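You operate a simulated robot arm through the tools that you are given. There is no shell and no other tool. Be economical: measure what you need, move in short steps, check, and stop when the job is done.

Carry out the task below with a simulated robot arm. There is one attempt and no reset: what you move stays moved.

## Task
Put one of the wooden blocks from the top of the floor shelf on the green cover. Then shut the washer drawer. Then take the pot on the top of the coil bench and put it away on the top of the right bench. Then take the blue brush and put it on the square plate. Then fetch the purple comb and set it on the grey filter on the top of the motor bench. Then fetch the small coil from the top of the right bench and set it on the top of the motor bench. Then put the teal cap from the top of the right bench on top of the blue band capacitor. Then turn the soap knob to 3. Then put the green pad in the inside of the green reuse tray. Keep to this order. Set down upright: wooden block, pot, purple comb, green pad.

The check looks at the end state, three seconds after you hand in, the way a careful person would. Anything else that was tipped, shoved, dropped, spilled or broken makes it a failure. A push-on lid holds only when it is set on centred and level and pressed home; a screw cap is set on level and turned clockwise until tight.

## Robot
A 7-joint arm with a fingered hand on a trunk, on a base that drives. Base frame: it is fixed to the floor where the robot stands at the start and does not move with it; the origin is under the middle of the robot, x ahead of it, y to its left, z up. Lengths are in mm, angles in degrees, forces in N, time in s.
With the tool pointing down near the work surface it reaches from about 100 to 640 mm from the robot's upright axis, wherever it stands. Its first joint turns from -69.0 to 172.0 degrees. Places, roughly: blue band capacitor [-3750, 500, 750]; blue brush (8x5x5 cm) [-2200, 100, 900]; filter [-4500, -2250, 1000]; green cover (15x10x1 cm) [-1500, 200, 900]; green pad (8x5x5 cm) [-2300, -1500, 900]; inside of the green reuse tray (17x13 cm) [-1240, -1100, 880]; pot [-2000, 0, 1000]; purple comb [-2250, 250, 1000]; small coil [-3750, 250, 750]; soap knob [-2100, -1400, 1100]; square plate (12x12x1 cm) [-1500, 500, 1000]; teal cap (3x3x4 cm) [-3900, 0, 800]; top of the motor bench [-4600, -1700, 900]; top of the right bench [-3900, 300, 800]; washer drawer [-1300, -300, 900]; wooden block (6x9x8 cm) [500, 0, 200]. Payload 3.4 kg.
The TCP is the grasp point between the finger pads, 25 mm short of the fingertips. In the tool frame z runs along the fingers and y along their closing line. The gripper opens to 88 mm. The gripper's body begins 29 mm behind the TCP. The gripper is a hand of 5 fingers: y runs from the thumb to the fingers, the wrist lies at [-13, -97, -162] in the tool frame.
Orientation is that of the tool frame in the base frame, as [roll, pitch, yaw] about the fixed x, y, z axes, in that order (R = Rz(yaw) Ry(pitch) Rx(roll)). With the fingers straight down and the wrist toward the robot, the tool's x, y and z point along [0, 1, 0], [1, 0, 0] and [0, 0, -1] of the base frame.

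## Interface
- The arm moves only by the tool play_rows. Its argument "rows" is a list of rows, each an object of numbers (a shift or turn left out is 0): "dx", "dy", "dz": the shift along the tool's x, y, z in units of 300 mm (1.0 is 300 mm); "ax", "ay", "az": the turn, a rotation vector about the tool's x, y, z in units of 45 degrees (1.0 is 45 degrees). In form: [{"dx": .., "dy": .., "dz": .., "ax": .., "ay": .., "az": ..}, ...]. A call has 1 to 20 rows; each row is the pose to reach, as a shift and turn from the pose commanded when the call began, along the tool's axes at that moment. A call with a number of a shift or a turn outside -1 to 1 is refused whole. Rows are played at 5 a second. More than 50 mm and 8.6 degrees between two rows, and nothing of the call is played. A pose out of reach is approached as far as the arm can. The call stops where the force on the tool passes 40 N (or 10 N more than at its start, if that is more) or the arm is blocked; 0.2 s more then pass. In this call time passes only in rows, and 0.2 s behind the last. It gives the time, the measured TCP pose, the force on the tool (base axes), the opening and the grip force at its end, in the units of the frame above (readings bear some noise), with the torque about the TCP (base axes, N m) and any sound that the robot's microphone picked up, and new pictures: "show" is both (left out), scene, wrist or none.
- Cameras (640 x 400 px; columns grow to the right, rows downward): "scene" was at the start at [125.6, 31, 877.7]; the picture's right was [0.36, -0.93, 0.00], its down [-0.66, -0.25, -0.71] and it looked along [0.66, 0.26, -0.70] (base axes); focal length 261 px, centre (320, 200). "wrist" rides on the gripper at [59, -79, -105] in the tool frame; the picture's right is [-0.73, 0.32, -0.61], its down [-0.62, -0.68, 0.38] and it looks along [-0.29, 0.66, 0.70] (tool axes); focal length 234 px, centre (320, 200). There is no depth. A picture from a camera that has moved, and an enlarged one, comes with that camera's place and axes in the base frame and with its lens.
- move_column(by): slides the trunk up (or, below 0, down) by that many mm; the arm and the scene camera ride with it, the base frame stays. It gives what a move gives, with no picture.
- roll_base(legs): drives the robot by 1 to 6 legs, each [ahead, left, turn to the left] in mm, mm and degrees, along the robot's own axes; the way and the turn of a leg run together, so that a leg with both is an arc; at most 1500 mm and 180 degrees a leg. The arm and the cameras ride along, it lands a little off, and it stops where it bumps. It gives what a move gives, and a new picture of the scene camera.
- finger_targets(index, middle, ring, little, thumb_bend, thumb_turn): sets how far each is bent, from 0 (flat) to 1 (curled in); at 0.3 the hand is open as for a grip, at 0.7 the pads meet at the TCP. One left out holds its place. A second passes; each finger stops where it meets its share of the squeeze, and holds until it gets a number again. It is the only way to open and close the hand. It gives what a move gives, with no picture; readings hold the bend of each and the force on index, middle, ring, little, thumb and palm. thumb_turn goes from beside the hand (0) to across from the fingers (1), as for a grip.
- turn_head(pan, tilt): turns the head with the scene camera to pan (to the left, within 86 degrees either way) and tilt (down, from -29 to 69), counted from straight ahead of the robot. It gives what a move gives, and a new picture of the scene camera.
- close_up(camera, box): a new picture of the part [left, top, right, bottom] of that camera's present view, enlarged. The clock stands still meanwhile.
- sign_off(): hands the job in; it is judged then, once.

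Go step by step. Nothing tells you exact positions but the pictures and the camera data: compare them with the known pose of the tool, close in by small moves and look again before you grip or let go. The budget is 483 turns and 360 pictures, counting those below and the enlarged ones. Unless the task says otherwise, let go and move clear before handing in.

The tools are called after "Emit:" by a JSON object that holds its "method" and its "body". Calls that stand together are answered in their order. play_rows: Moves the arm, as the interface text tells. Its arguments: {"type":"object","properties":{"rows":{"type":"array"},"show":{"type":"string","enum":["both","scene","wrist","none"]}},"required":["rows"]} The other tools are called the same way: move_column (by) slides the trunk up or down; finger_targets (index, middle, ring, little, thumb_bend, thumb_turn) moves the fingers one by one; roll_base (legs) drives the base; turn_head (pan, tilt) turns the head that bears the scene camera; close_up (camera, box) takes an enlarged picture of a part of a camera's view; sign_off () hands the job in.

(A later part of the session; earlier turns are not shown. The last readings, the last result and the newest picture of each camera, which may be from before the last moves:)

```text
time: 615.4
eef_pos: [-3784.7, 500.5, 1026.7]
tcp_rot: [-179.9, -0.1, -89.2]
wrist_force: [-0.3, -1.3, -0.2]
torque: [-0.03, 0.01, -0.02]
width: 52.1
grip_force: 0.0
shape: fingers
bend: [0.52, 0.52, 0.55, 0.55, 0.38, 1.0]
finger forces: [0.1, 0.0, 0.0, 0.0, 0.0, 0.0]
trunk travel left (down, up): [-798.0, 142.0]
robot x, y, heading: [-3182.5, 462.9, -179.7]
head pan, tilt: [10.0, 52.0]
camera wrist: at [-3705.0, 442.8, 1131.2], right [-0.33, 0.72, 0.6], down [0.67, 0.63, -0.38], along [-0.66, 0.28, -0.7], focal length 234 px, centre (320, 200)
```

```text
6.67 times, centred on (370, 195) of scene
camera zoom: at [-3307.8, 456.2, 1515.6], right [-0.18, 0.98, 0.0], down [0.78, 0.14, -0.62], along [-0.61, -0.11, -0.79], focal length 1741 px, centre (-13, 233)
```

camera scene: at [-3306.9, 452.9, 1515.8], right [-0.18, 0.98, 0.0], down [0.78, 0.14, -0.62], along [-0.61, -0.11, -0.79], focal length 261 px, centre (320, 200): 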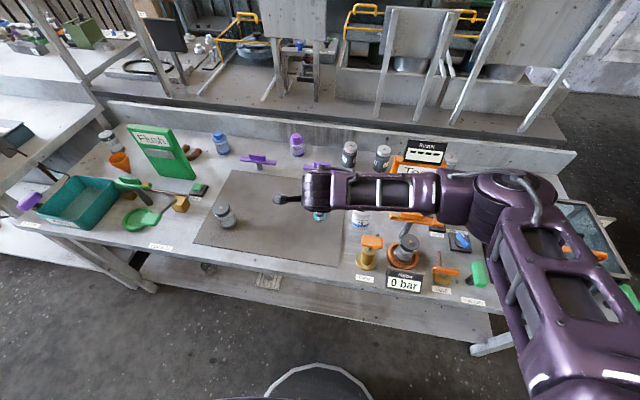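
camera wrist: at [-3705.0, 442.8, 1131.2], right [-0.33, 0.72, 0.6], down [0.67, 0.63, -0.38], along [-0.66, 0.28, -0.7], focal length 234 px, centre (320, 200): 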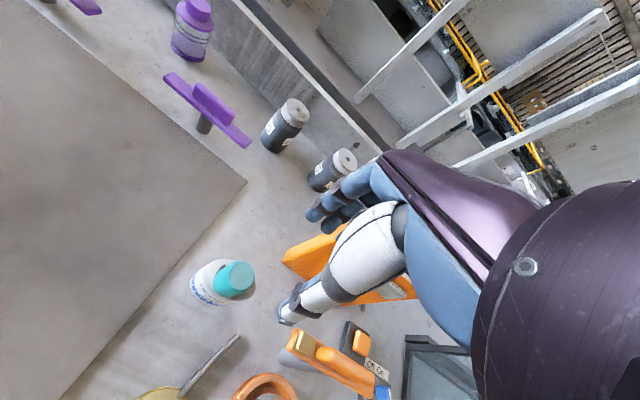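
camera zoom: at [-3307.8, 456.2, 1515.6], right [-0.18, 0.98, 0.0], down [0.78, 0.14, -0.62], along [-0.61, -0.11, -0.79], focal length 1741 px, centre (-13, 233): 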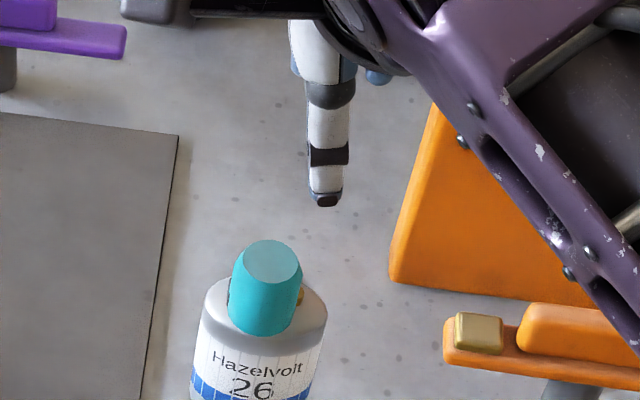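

The teal cap stands level on the blue-band capacitor. Next the soap knob: retract, back off and look toward the machine at [-2100, -1400].

Emit:
{"method": "play_rows", "body": {"rows": [{"dz": -0.15}, {"dz": -0.28}, {"dz": -0.28, "dy": -0.15}, {"dz": -0.28, "dy": -0.3}, {"dz": -0.28, "dy": -0.45}, {"dz": -0.28, "dy": -0.56}], "show": "none"}}

Emit:
{"method": "roll_base", "body": {"legs": [[-220, 0, 0], [0, 1450, 0], [0, 0, -90], [0, 0, -90]]}}

Emit:
{"method": "turn_head", "body": {"pan": 0, "tilt": 25}}

```text
time: 616.8
eef_pos: [-3616.5, 499.5, 1109.5]
tcp_rot: [-180.0, 0.1, -89.2]
wrist_force: [-0.1, -0.2, 0.0]
torque: [0.0, -0.02, -0.01]
width: 51.8
grip_force: 0.0
shape: fingers
bend: [0.52, 0.52, 0.55, 0.55, 0.38, 1.0]
finger forces: [0.0, 0.0, 0.0, 0.0, 0.0, 0.0]
trunk travel left (down, up): [-798.0, 142.0]
robot x, y, heading: [-3183.3, 465.9, -179.7]
head pan, tilt: [10.0, 52.0]
```

```text
time: 633.0
eef_pos: [-2524.9, -1034.5, 1111.0]
tcp_rot: [180.0, 0.0, 90.0]
wrist_force: [0.3, 0.2, 0.1]
torque: [-0.01, 0.0, 0.04]
width: 52.2
grip_force: 0.0
shape: fingers
bend: [0.52, 0.52, 0.55, 0.55, 0.38, 1.0]
finger forces: [0.1, 0.1, 0.0, 0.0, 0.0, 0.0]
trunk travel left (down, up): [-798.0, 142.0]
robot x, y, heading: [-2960.7, -995.4, -0.9]
head pan, tilt: [10.0, 52.0]
camera scene: at [-2834.9, -980.3, 1515.8], right [0.16, -0.99, 0.0], down [-0.78, -0.13, -0.62], along [0.61, 0.1, -0.79], focal length 261 px, centre (320, 200)
```

scene: 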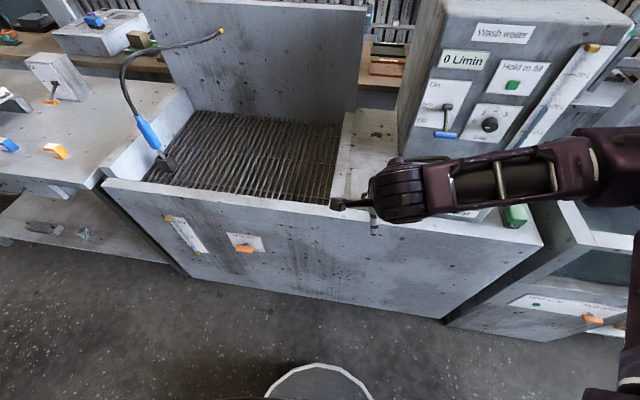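

```text
time: 633.9
eef_pos: [-2523.4, -1035.2, 1111.0]
tcp_rot: [179.9, 0.0, 90.1]
wrist_force: [0.1, -0.5, -0.1]
torque: [-0.04, 0.03, -0.03]
width: 52.0
grip_force: 0.0
shape: fingers
bend: [0.52, 0.52, 0.55, 0.55, 0.38, 1.0]
finger forces: [0.1, 0.0, 0.0, 0.1, 0.1, 0.0]
trunk travel left (down, up): [-798.0, 142.0]
robot x, y, heading: [-2959.4, -995.1, -0.5]
head pan, tilt: [0.0, 25.0]
camera scene: at [-2816.9, -993.5, 1555.8], right [-0.01, -1.0, 0.0], down [-0.42, 0.01, -0.91], along [0.91, -0.01, -0.42], focal length 261 px, centre (320, 200)
```

scene: 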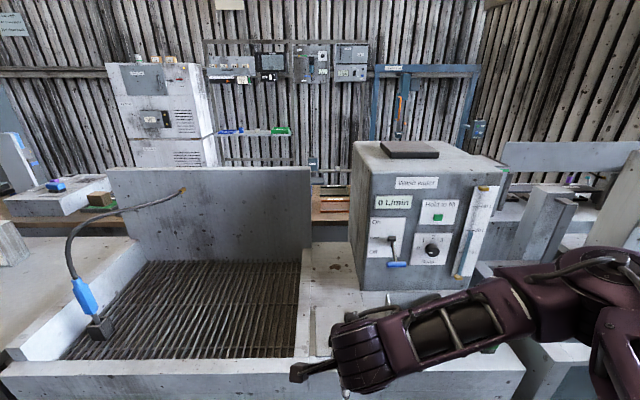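

I see the cabinet with the soap dial on its front face. Enlarging the dial.

Emit:
{"method": "close_up", "body": {"camera": "scene", "box": [360, 180, 500, 280]}}

Emit:
{"method": "close_up", "body": {"camera": "scene", "box": [405, 228, 461, 268]}}

```text
4.00 times, centred on (430, 230) of scene
camera zoom: at [-2816.9, -993.5, 1555.8], right [-0.01, -1.0, 0.0], down [-0.42, 0.01, -0.91], along [0.91, -0.01, -0.42], focal length 1045 px, centre (-120, 80)
```

zoom: 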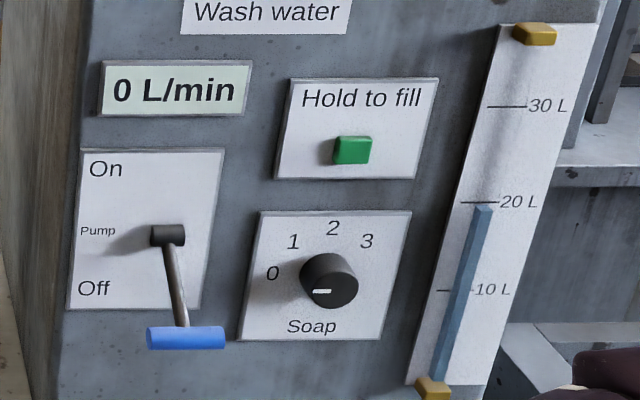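

```text
10.00 times, centred on (433, 248) of scene
camera zoom: at [-2816.9, -993.5, 1555.8], right [-0.01, -1.0, 0.0], down [-0.42, 0.01, -0.91], along [0.91, -0.01, -0.42], focal length 2612 px, centre (-810, -280)
```

zoom: 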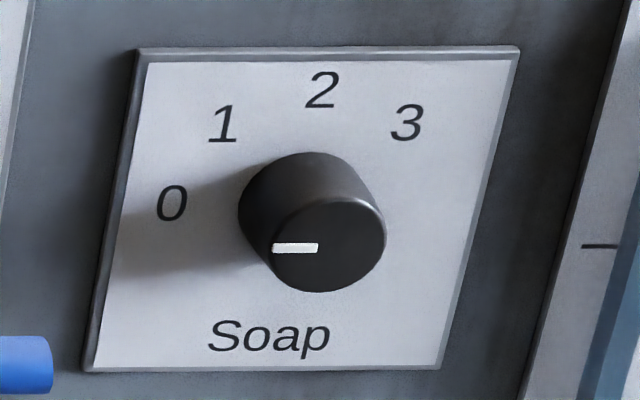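

The dial points to 0 (left); 3 is 135° clockwise. I'll line up with the dial and look again to locate it.

Emit:
{"method": "roll_base", "body": {"legs": [[0, -330, 0.7]]}}

Emit:
{"method": "turn_head", "body": {"pan": 15, "tilt": 28}}

Emit:
{"method": "close_up", "body": {"camera": "wrist", "box": [0, 0, 640, 400]}}

```text
time: 636.0
eef_pos: [-2526.2, -1358.3, 1110.6]
tcp_rot: [-180.0, -0.1, 90.6]
wrist_force: [0.1, -0.3, 0.4]
torque: [0.0, 0.0, 0.02]
width: 52.2
grip_force: 0.1
shape: fingers
bend: [0.52, 0.52, 0.55, 0.55, 0.38, 1.0]
finger forces: [0.0, 0.0, 0.1, 0.0, 0.1, 0.0]
trunk travel left (down, up): [-798.0, 142.0]
robot x, y, heading: [-2957.8, -1323.2, 0.0]
head pan, tilt: [0.0, 25.0]
camera scene: at [-2819.4, -1321.3, 1555.9], right [0.0, -1.0, 0.0], down [-0.42, 0.0, -0.91], along [0.91, 0.0, -0.42], focal length 261 px, centre (320, 200)
```

scene: 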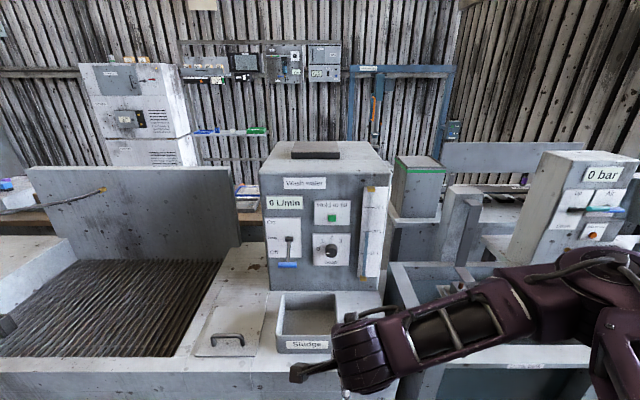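

```text
time: 636.8
eef_pos: [-2526.0, -1360.9, 1110.1]
tcp_rot: [180.0, 0.0, 90.6]
wrist_force: [-0.1, 0.1, 0.7]
torque: [0.01, 0.0, 0.01]
width: 51.7
grip_force: 0.0
shape: fingers
bend: [0.52, 0.52, 0.55, 0.55, 0.38, 1.0]
finger forces: [0.0, 0.0, 0.0, 0.0, 0.0, 0.0]
trunk travel left (down, up): [-798.0, 142.0]
robot x, y, heading: [-2958.3, -1321.7, -0.1]
head pan, tilt: [15.0, 28.0]
camera scene: at [-2823.3, -1298.4, 1551.1], right [0.26, -0.97, 0.0], down [-0.45, -0.12, -0.88], along [0.85, 0.23, -0.47], focal length 261 px, centre (320, 200)
```

scene: 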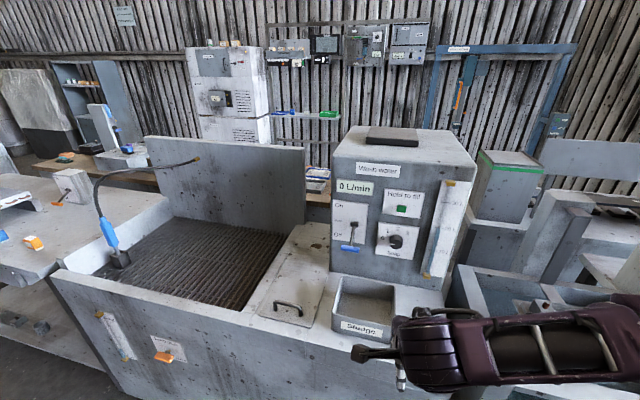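

```text
1.00 times, centred on (320, 200) of wrist (not enlarged: the box is as wide or as high as the picture)
camera zoom: at [-2605.0, -1302.3, 1215.7], right [0.33, -0.72, 0.61], down [-0.68, -0.63, -0.38], along [0.66, -0.28, -0.7], focal length 234 px, centre (320, 200)
```

zoom: 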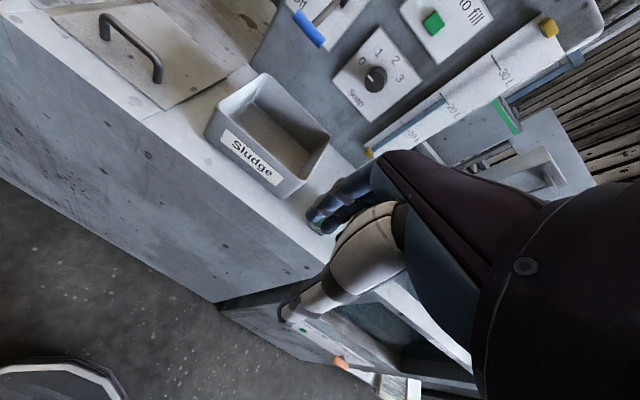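

The knob's face is at ≈[-2123, -1356, 1057]. I'll turn the hand so the wrist is on my right, then pitch it forward in free space.

Emit:
{"method": "play_rows", "body": {"rows": [{"az": -0.17}, {"az": -0.34}, {"az": -0.51}, {"az": -0.68}, {"az": -0.85}, {"az": -1.0}], "show": "none"}}

Emit:
{"method": "play_rows", "body": {"rows": [{"az": -0.17}, {"az": -0.34}, {"az": -0.51}, {"az": -0.68}, {"az": -0.85}, {"az": -1.0}], "show": "none"}}

Emit:
{"method": "play_rows", "body": {"rows": [{"ay": -0.17, "dx": 0.05}, {"ay": -0.34, "dx": 0.1}, {"ay": -0.51, "dx": 0.15}, {"ay": -0.68, "dx": 0.2}, {"ay": -0.85, "dx": 0.25}, {"ay": -1.0, "dx": 0.3}], "show": "scene"}}

```text
time: 638.2
eef_pos: [-2525.4, -1360.2, 1111.0]
tcp_rot: [180.0, -0.1, 135.6]
wrist_force: [0.3, 0.1, -0.4]
torque: [-0.03, -0.05, -0.04]
width: 52.1
grip_force: 0.0
shape: fingers
bend: [0.52, 0.52, 0.55, 0.55, 0.38, 1.0]
finger forces: [0.0, 0.0, 0.0, 0.0, 0.0, 0.1]
trunk travel left (down, up): [-798.0, 142.0]
robot x, y, heading: [-2963.1, -1322.0, 0.1]
head pan, tilt: [15.0, 28.0]
```

```text
time: 639.6
eef_pos: [-2525.1, -1360.1, 1110.2]
tcp_rot: [179.9, -0.1, -179.3]
wrist_force: [-0.1, -1.0, -0.5]
torque: [0.01, 0.01, -0.03]
width: 52.1
grip_force: 0.1
shape: fingers
bend: [0.52, 0.52, 0.55, 0.55, 0.38, 1.0]
finger forces: [0.0, 0.0, 0.0, 0.0, 0.1, 0.0]
trunk travel left (down, up): [-798.0, 142.0]
robot x, y, heading: [-2963.3, -1323.7, -0.2]
head pan, tilt: [15.0, 28.0]
```

```text
time: 641.0
eef_pos: [-2573.0, -1356.9, 1092.2]
tcp_rot: [179.8, 45.1, -179.5]
wrist_force: [-0.9, -0.3, -0.2]
torque: [0.01, -0.01, -0.05]
width: 52.0
grip_force: 0.1
shape: fingers
bend: [0.52, 0.52, 0.55, 0.55, 0.38, 1.0]
finger forces: [0.0, 0.0, 0.0, 0.0, 0.1, 0.0]
out of reach, approached as far as the arm can: row 5, 6
trunk travel left (down, up): [-798.0, 142.0]
robot x, y, heading: [-2961.9, -1323.6, -0.1]
head pan, tilt: [15.0, 28.0]
camera scene: at [-2823.8, -1298.4, 1551.2], right [0.26, -0.97, 0.0], down [-0.45, -0.12, -0.88], along [0.85, 0.23, -0.47], focal length 261 px, centre (320, 200)
```

scene: 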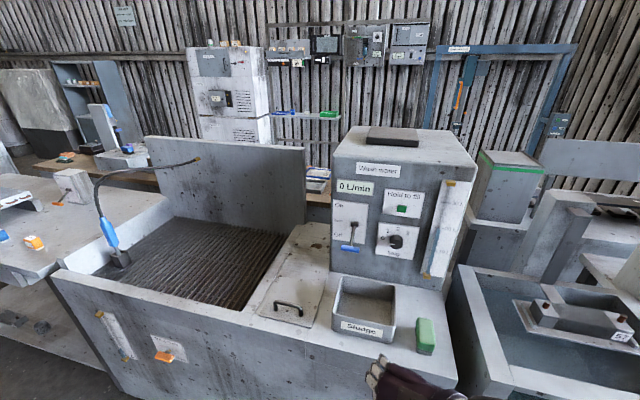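

Emit:
{"method": "play_rows", "body": {"rows": [{"ay": -0.15, "dx": -0.08, "dz": 0.07}, {"ay": -0.3, "dx": -0.17, "dz": 0.14}, {"ay": -0.48, "dx": -0.26, "dz": 0.21}, {"ay": -0.66, "dx": -0.35, "dz": 0.28}, {"ay": -0.84, "dx": -0.44, "dz": 0.36}, {"ay": -1.0, "dx": -0.518, "dz": 0.424}], "show": "both"}}

```text
time: 642.4
eef_pos: [-2373.2, -1354.7, 1112.8]
tcp_rot: [89.5, 89.9, 90.1]
wrist_force: [0.5, 0.3, 0.5]
torque: [-0.01, 0.03, 0.0]
width: 52.0
grip_force: 0.1
shape: fingers
bend: [0.52, 0.52, 0.55, 0.55, 0.38, 1.0]
finger forces: [0.0, 0.1, 0.0, 0.1, 0.0, 0.0]
trunk travel left (down, up): [-798.0, 142.0]
robot x, y, heading: [-2964.1, -1323.8, -0.0]
head pan, tilt: [15.0, 28.0]
camera scene: at [-2822.4, -1297.5, 1551.0], right [0.26, -0.97, 0.0], down [-0.45, -0.12, -0.88], along [0.85, 0.23, -0.47], focal length 261 px, centre (320, 200)
camera wrist: at [-2476.3, -1434.6, 1053.5], right [-0.61, 0.32, 0.73], down [0.39, -0.68, 0.62], along [0.69, 0.66, 0.29], focal length 234 px, centre (320, 200)
```

scene: 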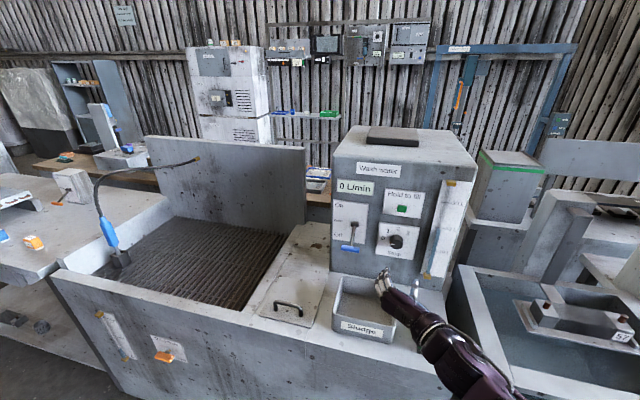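
wrist: 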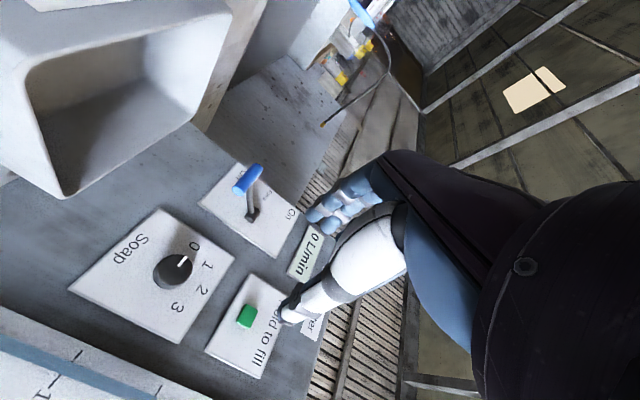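

The hand points forward. Dry-running the 135° clockwise turn here in free space to see whether the arm can do it.

Emit:
{"method": "play_rows", "body": {"rows": [{"az": 0.17}, {"az": 0.34}, {"az": 0.51}, {"az": 0.68}, {"az": 0.85}, {"az": 1.0}], "show": "none"}}

Emit:
{"method": "play_rows", "body": {"rows": [{"az": 0.17}, {"az": 0.34}, {"az": 0.51}, {"az": 0.68}, {"az": 0.85}, {"az": 1.0}], "show": "none"}}

Emit:
{"method": "play_rows", "body": {"rows": [{"az": 0.17}, {"az": 0.34}, {"az": 0.51}, {"az": 0.68}, {"az": 0.85}, {"az": 1.0}], "show": "scene"}}

```text
time: 643.8
eef_pos: [-2374.3, -1355.6, 1111.7]
tcp_rot: [90.0, 44.9, 90.5]
wrist_force: [0.7, -0.2, -0.5]
torque: [-0.01, -0.01, -0.03]
width: 51.7
grip_force: 0.0
shape: fingers
bend: [0.52, 0.52, 0.55, 0.55, 0.38, 1.0]
finger forces: [0.1, 0.0, 0.1, 0.0, 0.0, 0.0]
trunk travel left (down, up): [-798.0, 142.0]
robot x, y, heading: [-2961.2, -1324.5, 0.2]
head pan, tilt: [15.0, 28.0]
```

```text
time: 645.2
eef_pos: [-2373.2, -1360.2, 1108.0]
tcp_rot: [90.3, 0.9, 90.4]
wrist_force: [0.0, 0.1, -0.8]
torque: [-0.02, 0.0, -0.04]
width: 52.0
grip_force: 0.1
shape: fingers
bend: [0.52, 0.52, 0.55, 0.55, 0.38, 1.0]
finger forces: [0.1, 0.0, 0.0, 0.1, 0.0, 0.1]
trunk travel left (down, up): [-798.0, 142.0]
robot x, y, heading: [-2960.7, -1322.9, 0.0]
head pan, tilt: [15.0, 28.0]
```

```text
time: 646.0
eef_pos: [-2373.3, -1409.8, 1084.9]
tcp_rot: [90.9, -13.0, 88.1]
wrist_force: [-0.6, 0.0, -0.5]
torque: [-0.02, 0.05, 0.0]
width: 52.1
grip_force: 0.0
shape: fingers
bend: [0.52, 0.52, 0.55, 0.55, 0.38, 1.0]
finger forces: [0.0, 0.0, 0.0, 0.0, 0.1, 0.0]
trunk travel left (down, up): [-798.0, 142.0]
robot x, y, heading: [-2963.6, -1321.3, -0.2]
head pan, tilt: [15.0, 28.0]
stopped in row 4: the arm was blocked; the commanded pose is now the measured one
camera scene: at [-2823.3, -1298.3, 1551.1], right [0.26, -0.97, 0.0], down [-0.45, -0.12, -0.88], along [0.85, 0.23, -0.47], focal length 261 px, centre (320, 200)
```

scene: 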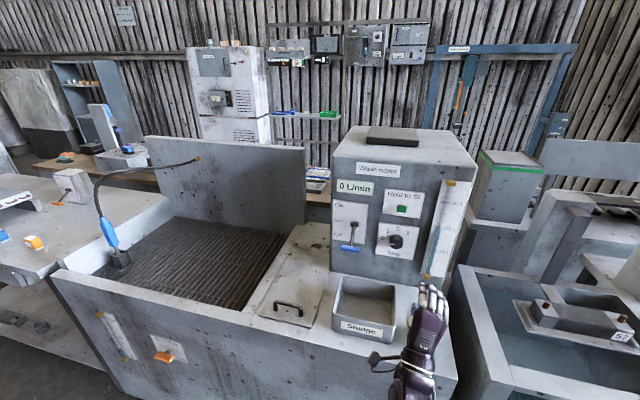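

θ from 180° to 90° works; I need the other 45° before that. Turning back counter-clockwise to test the start pose beyond.

Emit:
{"method": "play_rows", "body": {"rows": [{"az": -0.15}, {"az": -0.3}, {"az": -0.46}, {"az": -0.62}, {"az": -0.79}, {"az": -0.96}], "show": "none"}}

Emit:
{"method": "play_rows", "body": {"rows": [{"az": -0.17}, {"az": -0.34}, {"az": -0.51}, {"az": -0.68}, {"az": -0.85}, {"az": -1.0}], "show": "none"}}

Emit:
{"method": "play_rows", "body": {"rows": [{"az": -0.17}, {"az": -0.34}, {"az": -0.51}, {"az": -0.68}, {"az": -0.85}, {"az": -1.0}], "show": "none"}}

Emit:
{"method": "play_rows", "body": {"rows": [{"az": -0.17}, {"az": -0.34}, {"az": -0.51}], "show": "both"}}

```text
time: 647.5
eef_pos: [-2372.3, -1409.2, 1086.8]
tcp_rot: [91.0, 30.2, 89.0]
wrist_force: [0.9, 0.6, -0.7]
torque: [0.0, 0.01, -0.02]
width: 52.0
grip_force: 0.1
shape: fingers
bend: [0.52, 0.52, 0.55, 0.55, 0.38, 1.0]
finger forces: [0.0, 0.0, 0.0, 0.0, 0.0, 0.0]
trunk travel left (down, up): [-798.0, 142.0]
robot x, y, heading: [-2964.3, -1320.5, -0.1]
head pan, tilt: [15.0, 28.0]
```

```text
time: 648.9
eef_pos: [-2373.7, -1408.9, 1086.6]
tcp_rot: [93.7, 75.2, 92.0]
wrist_force: [0.7, -0.4, 0.1]
torque: [-0.01, 0.01, -0.02]
width: 52.3
grip_force: 0.1
shape: fingers
bend: [0.52, 0.52, 0.55, 0.55, 0.38, 1.0]
finger forces: [0.0, 0.0, 0.1, 0.1, 0.0, 0.0]
trunk travel left (down, up): [-798.0, 142.0]
robot x, y, heading: [-2962.7, -1324.4, -0.1]
head pan, tilt: [15.0, 28.0]
```

```text
time: 650.2
eef_pos: [-2372.6, -1407.5, 1088.1]
tcp_rot: [-91.8, 59.7, -93.3]
wrist_force: [-0.2, -0.7, 0.6]
torque: [-0.03, -0.01, -0.02]
width: 52.1
grip_force: 0.0
shape: fingers
bend: [0.52, 0.52, 0.55, 0.55, 0.38, 1.0]
finger forces: [0.0, 0.0, 0.1, 0.0, 0.0, 0.0]
trunk travel left (down, up): [-798.0, 142.0]
robot x, y, heading: [-2958.7, -1327.1, -0.2]
head pan, tilt: [15.0, 28.0]
```

```text
time: 651.0
eef_pos: [-2372.8, -1407.6, 1085.5]
tcp_rot: [-91.1, 36.7, -92.4]
wrist_force: [-0.2, -0.6, 0.3]
torque: [-0.01, 0.0, 0.0]
width: 51.8
grip_force: 0.0
shape: fingers
bend: [0.52, 0.52, 0.55, 0.55, 0.38, 1.0]
finger forces: [0.1, 0.0, 0.0, 0.0, 0.0, 0.1]
trunk travel left (down, up): [-798.0, 142.0]
robot x, y, heading: [-2964.2, -1324.5, -0.2]
head pan, tilt: [15.0, 28.0]
camera scene: at [-2823.2, -1297.7, 1551.1], right [0.26, -0.97, 0.0], down [-0.45, -0.12, -0.88], along [0.85, 0.23, -0.47], focal length 261 px, centre (320, 200)
camera wrist: at [-2479.5, -1499.0, 1116.9], right [-0.58, 0.79, 0.19], down [0.4, 0.08, 0.91], along [0.71, 0.61, -0.36], focal length 234 px, centre (320, 200)
```

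scene: 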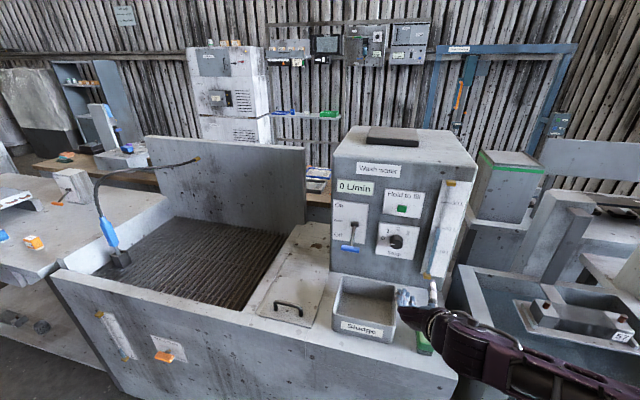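
wrist: 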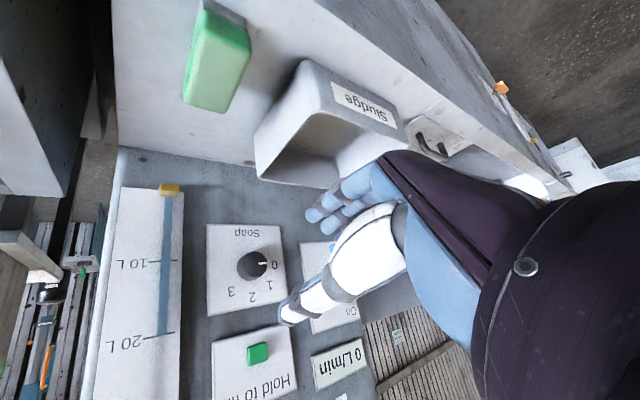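

The pose with θ≈233° works too, so a full 135° turn fits. I'll preshape the fingers and drive closer to the knob.

Emit:
{"method": "finger_targets", "body": {"index": 0.54, "middle": 0.54, "ring": 0.9, "little": 0.9, "thumb_bend": 0.42}}

Emit:
{"method": "roll_base", "body": {"legs": [[0, 40, 0], [140, 0, 0]]}}

Emit:
{"method": "close_up", "body": {"camera": "wrist", "box": [100, 140, 440, 370]}}

```text
time: 652.0
eef_pos: [-2373.1, -1408.2, 1087.4]
tcp_rot: [-91.1, 37.0, -92.4]
wrist_force: [-0.4, 0.4, -0.3]
torque: [0.02, 0.01, 0.0]
width: 46.4
grip_force: 0.0
shape: fingers
bend: [0.54, 0.54, 0.9, 0.9, 0.42, 1.0]
finger forces: [0.0, 0.0, 0.0, 0.0, 0.0, 0.0]
trunk travel left (down, up): [-798.0, 142.0]
robot x, y, heading: [-2960.0, -1325.3, -0.2]
head pan, tilt: [15.0, 28.0]
```

```text
time: 653.9
eef_pos: [-2233.2, -1369.3, 1087.5]
tcp_rot: [-91.0, 37.0, -92.3]
wrist_force: [0.5, -0.1, 0.5]
torque: [0.06, 0.02, 0.0]
width: 46.5
grip_force: 0.1
shape: fingers
bend: [0.54, 0.54, 0.9, 0.9, 0.42, 1.0]
finger forces: [0.0, 0.1, 0.1, 0.0, 0.1, 0.0]
trunk travel left (down, up): [-798.0, 142.0]
robot x, y, heading: [-2821.1, -1285.4, 0.1]
head pan, tilt: [15.0, 28.0]
camera scene: at [-2685.0, -1259.1, 1551.2], right [0.26, -0.97, 0.0], down [-0.45, -0.12, -0.88], along [0.85, 0.23, -0.47], focal length 261 px, centre (320, 200)
```

scene: 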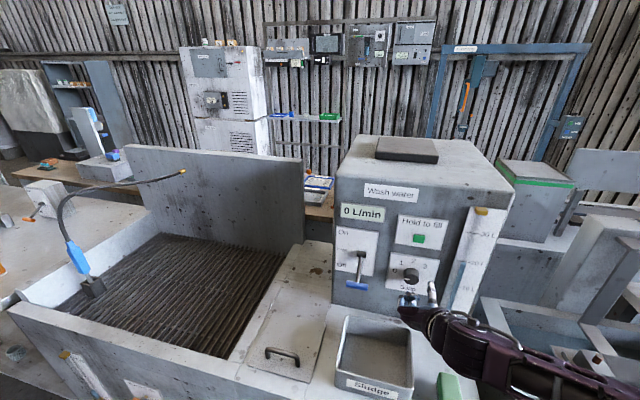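

```text
1.74 times, centred on (270, 255) of wrist
camera zoom: at [-2341.2, -1460.5, 1117.0], right [-0.58, 0.79, 0.19], down [0.4, 0.08, 0.91], along [0.71, 0.61, -0.36], focal length 407 px, centre (407, 104)
```

zoom: 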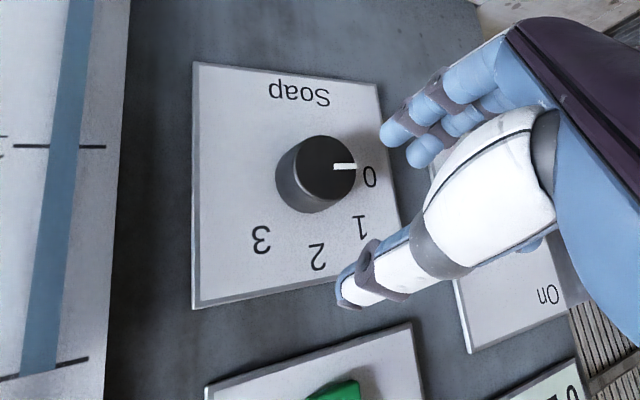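

Knob axis ≈[y -1352, z 1056], panel at x≈-2101. Aligning the grip centre and moving in to just short of the knob.

Emit:
{"method": "play_rows", "body": {"rows": [{"dx": 0.01, "dy": 0.07}, {"dx": 0.018, "dy": 0.141}, {"dx": 0.018, "dy": 0.141, "dz": 0.12}], "show": "none"}}

Emit:
{"method": "close_up", "body": {"camera": "wrist", "box": [180, 140, 420, 340]}}

Emit:
{"method": "close_up", "body": {"camera": "scene", "box": [350, 220, 470, 320]}}

```text
time: 654.7
eef_pos: [-2196.3, -1349.1, 1049.1]
tcp_rot: [-91.1, 37.0, -92.4]
wrist_force: [-0.4, 0.5, 0.7]
torque: [0.01, 0.0, -0.02]
width: 46.1
grip_force: 0.0
shape: fingers
bend: [0.54, 0.54, 0.9, 0.9, 0.42, 1.0]
finger forces: [0.1, 0.1, 0.1, 0.0, 0.0, 0.0]
trunk travel left (down, up): [-798.0, 142.0]
robot x, y, heading: [-2822.0, -1283.6, -0.2]
head pan, tilt: [15.0, 28.0]
```

```text
2.00 times, centred on (300, 240) of wrist
camera zoom: at [-2303.1, -1439.9, 1078.7], right [-0.58, 0.79, 0.19], down [0.4, 0.08, 0.91], along [0.71, 0.61, -0.36], focal length 468 px, centre (360, 120)
```

zoom: 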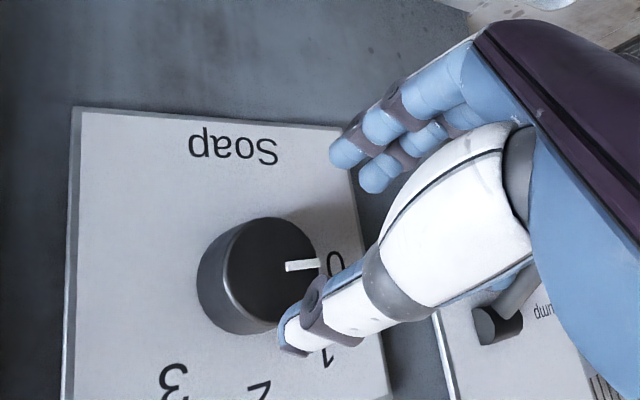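

```text
4.00 times, centred on (410, 270) of scene
camera zoom: at [-2682.2, -1257.9, 1550.9], right [0.26, -0.97, 0.0], down [-0.46, -0.12, -0.88], along [0.85, 0.23, -0.47], focal length 1045 px, centre (-40, -80)
```

zoom: 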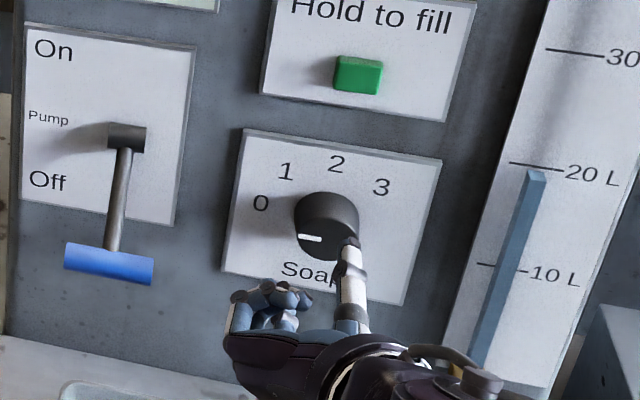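

Emit:
{"method": "play_rows", "body": {"rows": [{"dx": -0.014, "dz": 0.07}, {"dx": -0.014, "dz": 0.13}], "show": "none"}}

Emit:
{"method": "close_up", "body": {"camera": "wrist", "box": [180, 140, 420, 340]}}

Emit:
{"method": "close_up", "body": {"camera": "scene", "box": [380, 240, 460, 310]}}

```text
time: 655.3
eef_pos: [-2158.3, -1346.1, 1052.5]
tcp_rot: [-91.1, 36.9, -92.3]
wrist_force: [-0.2, 0.1, 1.1]
torque: [-0.03, -0.02, 0.0]
width: 47.9
grip_force: 0.8
shape: fingers
bend: [0.54, 0.54, 0.9, 0.9, 0.4, 1.0]
finger forces: [0.0, 0.1, 0.0, 0.1, 1.2, 0.0]
trunk travel left (down, up): [-798.0, 142.0]
robot x, y, heading: [-2821.8, -1282.1, -0.4]
head pan, tilt: [15.0, 28.0]
```

```text
2.00 times, centred on (300, 240) of wrist
camera zoom: at [-2265.0, -1437.8, 1081.5], right [-0.58, 0.79, 0.19], down [0.4, 0.08, 0.91], along [0.71, 0.61, -0.36], focal length 468 px, centre (360, 120)
```

zoom: 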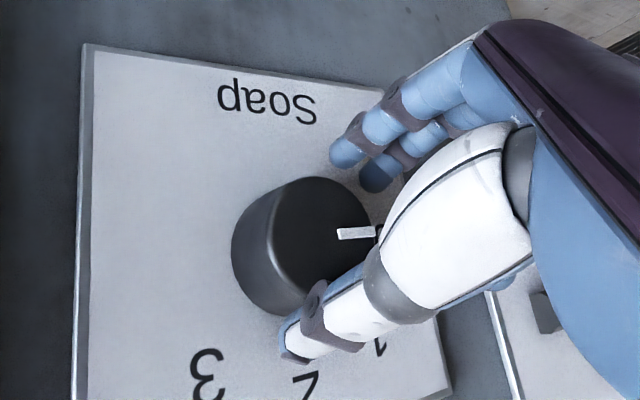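

```text
5.71 times, centred on (420, 275) of scene
camera zoom: at [-2684.8, -1258.4, 1551.2], right [0.26, -0.97, 0.0], down [-0.45, -0.12, -0.88], along [0.85, 0.23, -0.47], focal length 1492 px, centre (-251, -229)
```

zoom: 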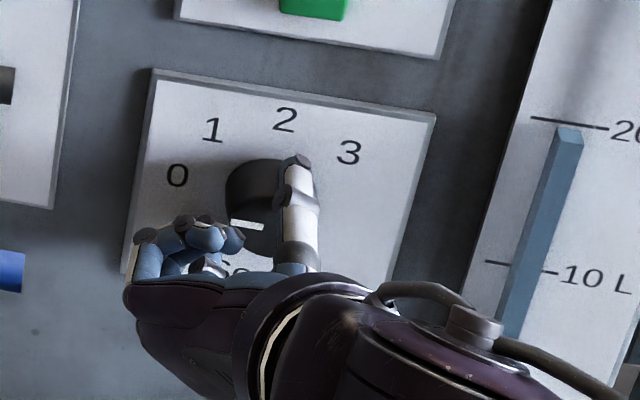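

The thumb just touches the knob's rim; the knob is ~38 mm wide. Backing a little, opening wider, then advancing around it.

Emit:
{"method": "play_rows", "body": {"rows": [{"dz": -0.05}], "show": "none"}}

Emit:
{"method": "finger_targets", "body": {"index": 0.44, "middle": 0.44, "thumb_bend": 0.34}}

Emit:
{"method": "play_rows", "body": {"rows": [{"dz": 0.04}, {"dz": 0.08}], "show": "none"}}

Emit:
{"method": "close_up", "body": {"camera": "wrist", "box": [180, 140, 420, 340]}}

```text
time: 655.7
eef_pos: [-2173.3, -1348.4, 1050.6]
tcp_rot: [-91.1, 36.9, -92.4]
wrist_force: [0.3, -0.3, 0.3]
torque: [0.02, 0.01, 0.0]
width: 46.1
grip_force: 0.2
shape: fingers
bend: [0.54, 0.54, 0.9, 0.9, 0.42, 1.0]
finger forces: [0.0, 0.0, 0.0, 0.0, 0.1, 0.0]
trunk travel left (down, up): [-798.0, 142.0]
robot x, y, heading: [-2817.6, -1283.6, -0.2]
head pan, tilt: [15.0, 28.0]
```

```text
time: 656.7
eef_pos: [-2174.0, -1347.0, 1052.3]
tcp_rot: [-91.1, 37.0, -92.5]
wrist_force: [0.0, 0.7, -0.6]
torque: [0.04, 0.03, 0.0]
width: 64.8
grip_force: 0.1
shape: fingers
bend: [0.44, 0.44, 0.9, 0.9, 0.34, 1.0]
finger forces: [0.1, 0.1, 0.0, 0.0, 0.0, 0.0]
trunk travel left (down, up): [-798.0, 142.0]
robot x, y, heading: [-2821.6, -1282.8, -0.2]
head pan, tilt: [15.0, 28.0]
```

```text
time: 657.3
eef_pos: [-2155.7, -1347.3, 1053.1]
tcp_rot: [-91.0, 37.0, -92.3]
wrist_force: [-10.3, -0.3, -1.7]
torque: [-0.07, 0.28, 0.26]
width: 65.0
grip_force: 4.8
shape: fingers
bend: [0.44, 0.42, 0.9, 0.9, 0.34, 1.0]
finger forces: [0.0, 10.0, 0.1, 0.0, 0.0, 0.1]
trunk travel left (down, up): [-798.0, 142.0]
robot x, y, heading: [-2821.7, -1281.4, -0.1]
head pan, tilt: [15.0, 28.0]
```

```text
2.00 times, centred on (300, 240) of wrist
camera zoom: at [-2260.8, -1438.3, 1082.6], right [-0.58, 0.79, 0.19], down [0.4, 0.08, 0.91], along [0.71, 0.61, -0.36], focal length 468 px, centre (360, 120)
```

zoom: 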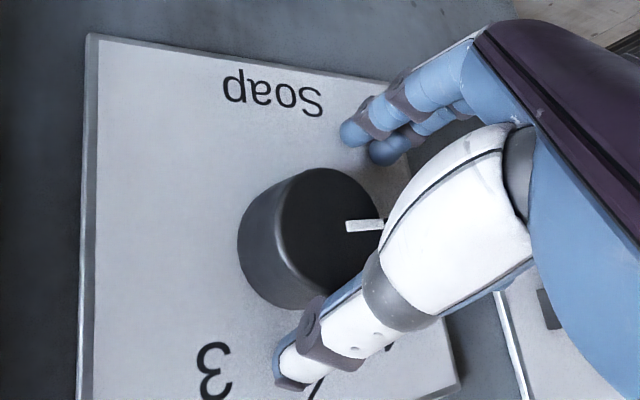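

The fingertips have reached the panel around the knob. Closing on the knob.

Emit:
{"method": "finger_targets", "body": {"index": 0.75, "middle": 0.75, "thumb_bend": 0.65}}

Emit:
{"method": "close_up", "body": {"camera": "wrist", "box": [180, 140, 420, 340]}}

```text
time: 658.3
eef_pos: [-2152.8, -1345.6, 1053.8]
tcp_rot: [-90.8, 37.0, -92.3]
wrist_force: [-9.7, 1.0, 6.8]
torque: [-0.03, -0.23, -0.07]
width: 29.9
grip_force: 16.8
shape: fingers
bend: [0.73, 0.74, 0.9, 0.9, 0.51, 1.0]
finger forces: [8.2, 6.3, 0.0, 0.1, 19.1, 0.1]
trunk travel left (down, up): [-798.0, 142.0]
robot x, y, heading: [-2817.2, -1285.2, -0.4]
head pan, tilt: [15.0, 28.0]
```

```text
2.00 times, centred on (300, 240) of wrist
camera zoom: at [-2259.5, -1437.6, 1083.8], right [-0.58, 0.79, 0.19], down [0.4, 0.08, 0.92], along [0.71, 0.61, -0.36], focal length 468 px, centre (360, 120)
```

zoom: 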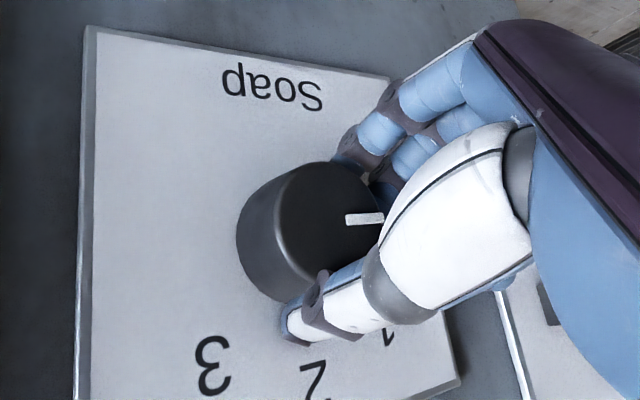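

The knob is gripped, its axis ~6 mm toward the thumb. Turning clockwise about the knob axis by 45°.

Emit:
{"method": "play_rows", "body": {"rows": [{"az": 0.17, "dx": -0.0027, "dy": -0.0002}, {"az": 0.34, "dx": -0.0053, "dy": -0.0007}, {"az": 0.51, "dx": -0.0078, "dy": -0.0016}, {"az": 0.68, "dx": -0.0102, "dy": -0.0028}, {"az": 0.85, "dx": -0.0124, "dy": -0.0043}, {"az": 1.0, "dx": -0.0141, "dy": -0.0059}], "show": "none"}}

Emit:
{"method": "close_up", "body": {"camera": "scene", "box": [380, 240, 460, 310]}}

Emit:
{"method": "close_up", "body": {"camera": "wrist", "box": [180, 140, 420, 340]}}

```text
time: 659.7
eef_pos: [-2152.4, -1344.9, 1059.1]
tcp_rot: [-93.2, 82.0, -94.9]
wrist_force: [-1.4, -0.4, 21.0]
torque: [-0.31, -0.2, 0.18]
width: 30.8
grip_force: 18.3
shape: fingers
bend: [0.73, 0.74, 0.9, 0.9, 0.49, 1.0]
finger forces: [5.7, 9.8, 0.0, 0.0, 21.0, 0.0]
trunk travel left (down, up): [-798.0, 142.0]
robot x, y, heading: [-2825.6, -1281.6, 0.0]
head pan, tilt: [15.0, 28.0]
```

```text
5.71 times, centred on (420, 275) of scene
camera zoom: at [-2689.6, -1258.4, 1551.8], right [0.26, -0.97, 0.0], down [-0.45, -0.12, -0.88], along [0.86, 0.23, -0.47], focal length 1492 px, centre (-251, -229)
```

zoom: 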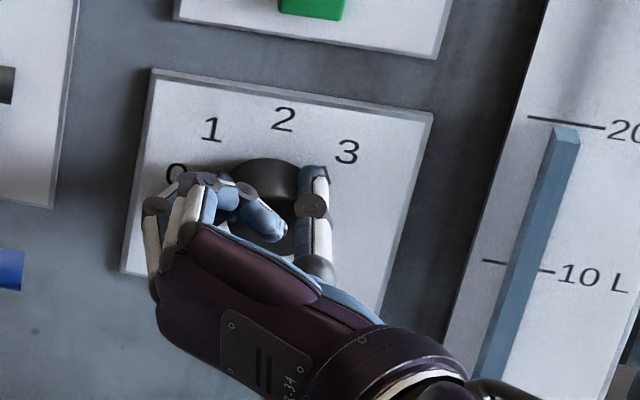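

```text
2.00 times, centred on (300, 240) of wrist
camera zoom: at [-2260.1, -1427.6, 1013.6], right [-0.59, 0.44, 0.68], down [0.37, -0.6, 0.71], along [0.72, 0.67, 0.19], focal length 468 px, centre (360, 120)
```

zoom: 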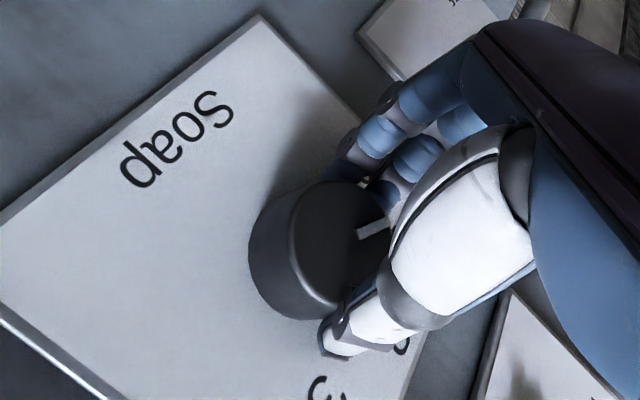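

The pointer has turned only ~14°; the upward reaction shows the hand is a bit low on the axis. I'll raise the hand slightly to centre it and read the forces.

Emit:
{"method": "play_rows", "body": {"rows": [{"dx": -0.015}], "show": "none"}}

Emit:
{"method": "finger_targets", "body": {"index": 0.85, "middle": 0.85, "thumb_bend": 0.8}}

```text
time: 660.1
eef_pos: [-2152.7, -1344.0, 1060.5]
tcp_rot: [-96.0, 81.9, -97.7]
wrist_force: [-3.7, -3.0, 12.3]
torque: [-0.21, -0.11, 0.06]
width: 30.4
grip_force: 16.2
shape: fingers
bend: [0.73, 0.74, 0.9, 0.9, 0.49, 1.0]
finger forces: [6.8, 6.9, 0.0, 0.0, 20.4, 0.0]
trunk travel left (down, up): [-798.0, 142.0]
robot x, y, heading: [-2824.1, -1285.1, -0.4]
head pan, tilt: [15.0, 28.0]
```

```text
time: 661.1
eef_pos: [-2151.8, -1341.1, 1062.0]
tcp_rot: [-94.6, 81.9, -96.3]
wrist_force: [-5.8, 4.1, 8.4]
torque: [-0.13, -0.2, -0.11]
width: 30.9
grip_force: 19.6
shape: fingers
bend: [0.75, 0.76, 0.9, 0.9, 0.45, 1.0]
finger forces: [8.4, 10.5, 0.0, 0.0, 20.8, 0.1]
trunk travel left (down, up): [-798.0, 142.0]
robot x, y, heading: [-2821.5, -1279.2, -0.1]
head pan, tilt: [15.0, 28.0]
```

Emit:
{"method": "play_rows", "body": {"rows": [{"dx": -0.008, "az": 0.0}, {"dx": -0.01, "az": 0.15}, {"dx": -0.013, "az": 0.3}, {"dx": -0.016, "az": 0.45}], "show": "none"}}

Emit:
{"method": "close_up", "body": {"camera": "wrist", "box": [180, 140, 420, 340]}}

```text
time: 662.1
eef_pos: [-2152.6, -1344.0, 1068.0]
tcp_rot: [92.5, 77.7, 90.6]
wrist_force: [-5.7, 1.2, 12.5]
torque: [-0.2, -0.15, -0.07]
width: 30.5
grip_force: 20.6
shape: fingers
bend: [0.75, 0.76, 0.9, 0.9, 0.46, 1.0]
finger forces: [8.4, 12.6, 0.0, 0.0, 20.8, 0.0]
trunk travel left (down, up): [-798.0, 142.0]
robot x, y, heading: [-2823.6, -1282.0, -0.1]
head pan, tilt: [15.0, 28.0]
```

```text
2.00 times, centred on (300, 240) of wrist
camera zoom: at [-2259.3, -1404.7, 995.1], right [-0.59, 0.18, 0.78], down [0.36, -0.81, 0.46], along [0.72, 0.56, 0.42], focal length 468 px, centre (360, 120)
```

zoom: 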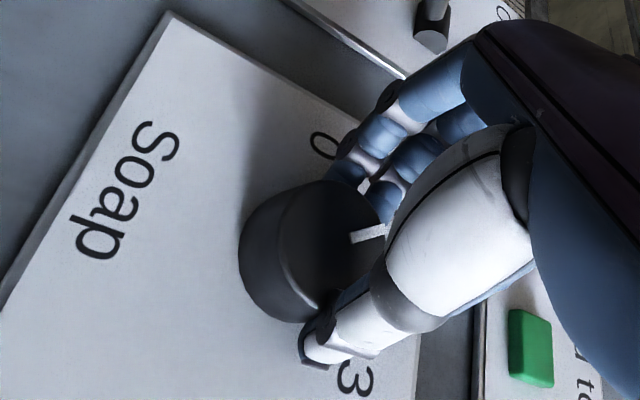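

Now the pointer follows (≈38° turned). Continuing clockwise 45°.

Emit:
{"method": "play_rows", "body": {"rows": [{"az": 0.17, "dx": -0.0027, "dy": -0.0002}, {"az": 0.34, "dx": -0.0053, "dy": -0.0007}, {"az": 0.51, "dx": -0.0078, "dy": -0.0016}, {"az": 0.68, "dx": -0.0102, "dy": -0.0028}, {"az": 0.85, "dx": -0.0124, "dy": -0.0043}, {"az": 1.0, "dx": -0.0141, "dy": -0.0059}], "show": "none"}}

Emit:
{"method": "close_up", "body": {"camera": "wrist", "box": [180, 140, 420, 340]}}

Emit:
{"method": "close_up", "body": {"camera": "scene", "box": [380, 240, 460, 310]}}

```text
time: 663.1
eef_pos: [-2152.4, -1349.0, 1075.7]
tcp_rot: [90.0, 48.5, 88.0]
wrist_force: [-9.8, -6.0, 11.8]
torque: [-0.23, -0.01, -0.21]
width: 30.6
grip_force: 21.5
shape: fingers
bend: [0.75, 0.77, 0.9, 0.9, 0.46, 1.0]
finger forces: [8.5, 13.1, 0.1, 0.0, 22.0, 0.0]
trunk travel left (down, up): [-798.0, 142.0]
robot x, y, heading: [-2820.9, -1285.5, -0.5]
head pan, tilt: [15.0, 28.0]
stopped in row 5: the force on the tool passed its limit at 72 N (the readings are from after the stop); the commanded pose is now the measured one
```

```text
2.00 times, centred on (300, 240) of wrist
camera zoom: at [-2257.5, -1365.7, 979.2], right [-0.62, -0.22, 0.76], down [0.35, -0.94, 0.02], along [0.71, 0.28, 0.65], focal length 468 px, centre (360, 120)
```

zoom: 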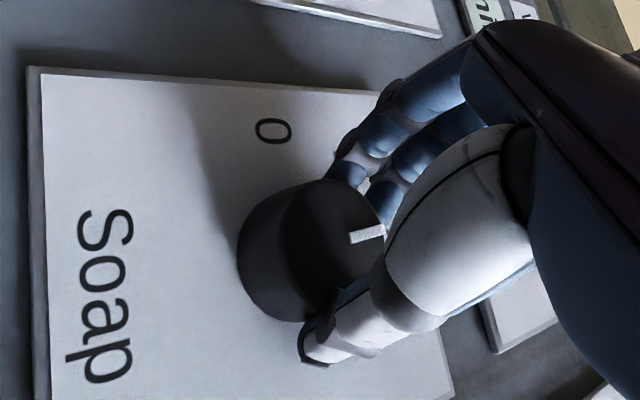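

```text
5.71 times, centred on (420, 275) of scene
camera zoom: at [-2690.4, -1260.2, 1551.5], right [0.25, -0.97, 0.0], down [-0.45, -0.12, -0.89], along [0.86, 0.22, -0.47], focal length 1492 px, centre (-251, -229)
```

zoom: 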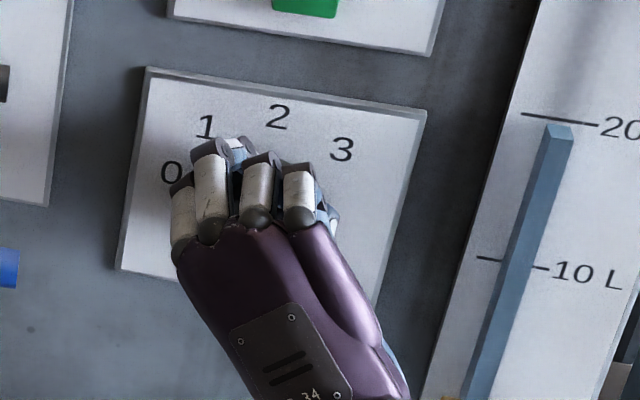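

The pointer is at ≈77°. The push stopped on a force spike; I'll look at the whole scene to see what the arm is near.

Emit:
{"method": "turn_head", "body": {"pan": -5, "tilt": 40}}

```text
time: 663.9
eef_pos: [-2152.1, -1348.5, 1073.8]
tcp_rot: [90.1, 48.6, 88.1]
wrist_force: [-7.9, -6.8, 16.9]
torque: [-0.24, -0.22, -0.13]
width: 30.4
grip_force: 21.6
shape: fingers
bend: [0.75, 0.77, 0.9, 0.9, 0.46, 1.0]
finger forces: [8.6, 16.6, 0.0, 0.0, 19.3, 0.0]
trunk travel left (down, up): [-798.0, 142.0]
robot x, y, heading: [-2820.6, -1283.3, -0.4]
head pan, tilt: [-5.0, 40.0]
camera scene: at [-2694.3, -1291.4, 1533.4], right [-0.09, -1.0, 0.0], down [-0.64, 0.06, -0.77], along [0.77, -0.07, -0.64], focal length 261 px, centre (320, 200)
```

scene: 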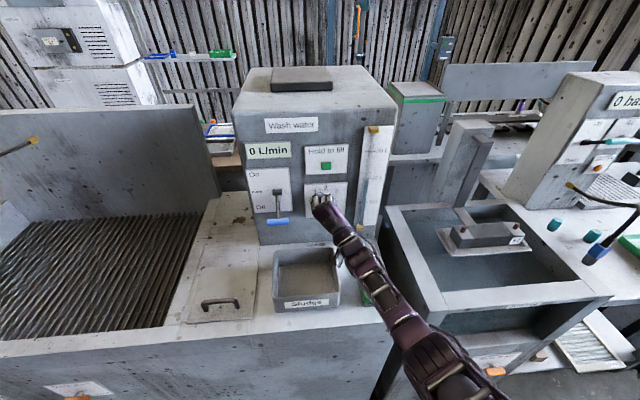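

Emit:
{"method": "close_up", "body": {"camera": "scene", "box": [290, 220, 430, 330]}}

```text
3.64 times, centred on (360, 275) of scene
camera zoom: at [-2694.3, -1291.4, 1533.4], right [-0.09, -1.0, 0.0], down [-0.64, 0.06, -0.77], along [0.77, -0.07, -0.64], focal length 950 px, centre (174, -73)
```

zoom: 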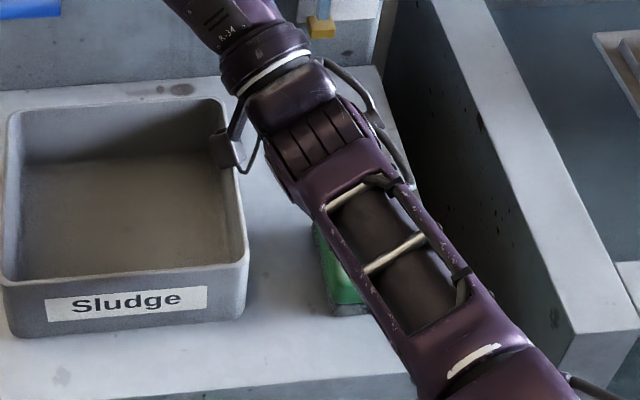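

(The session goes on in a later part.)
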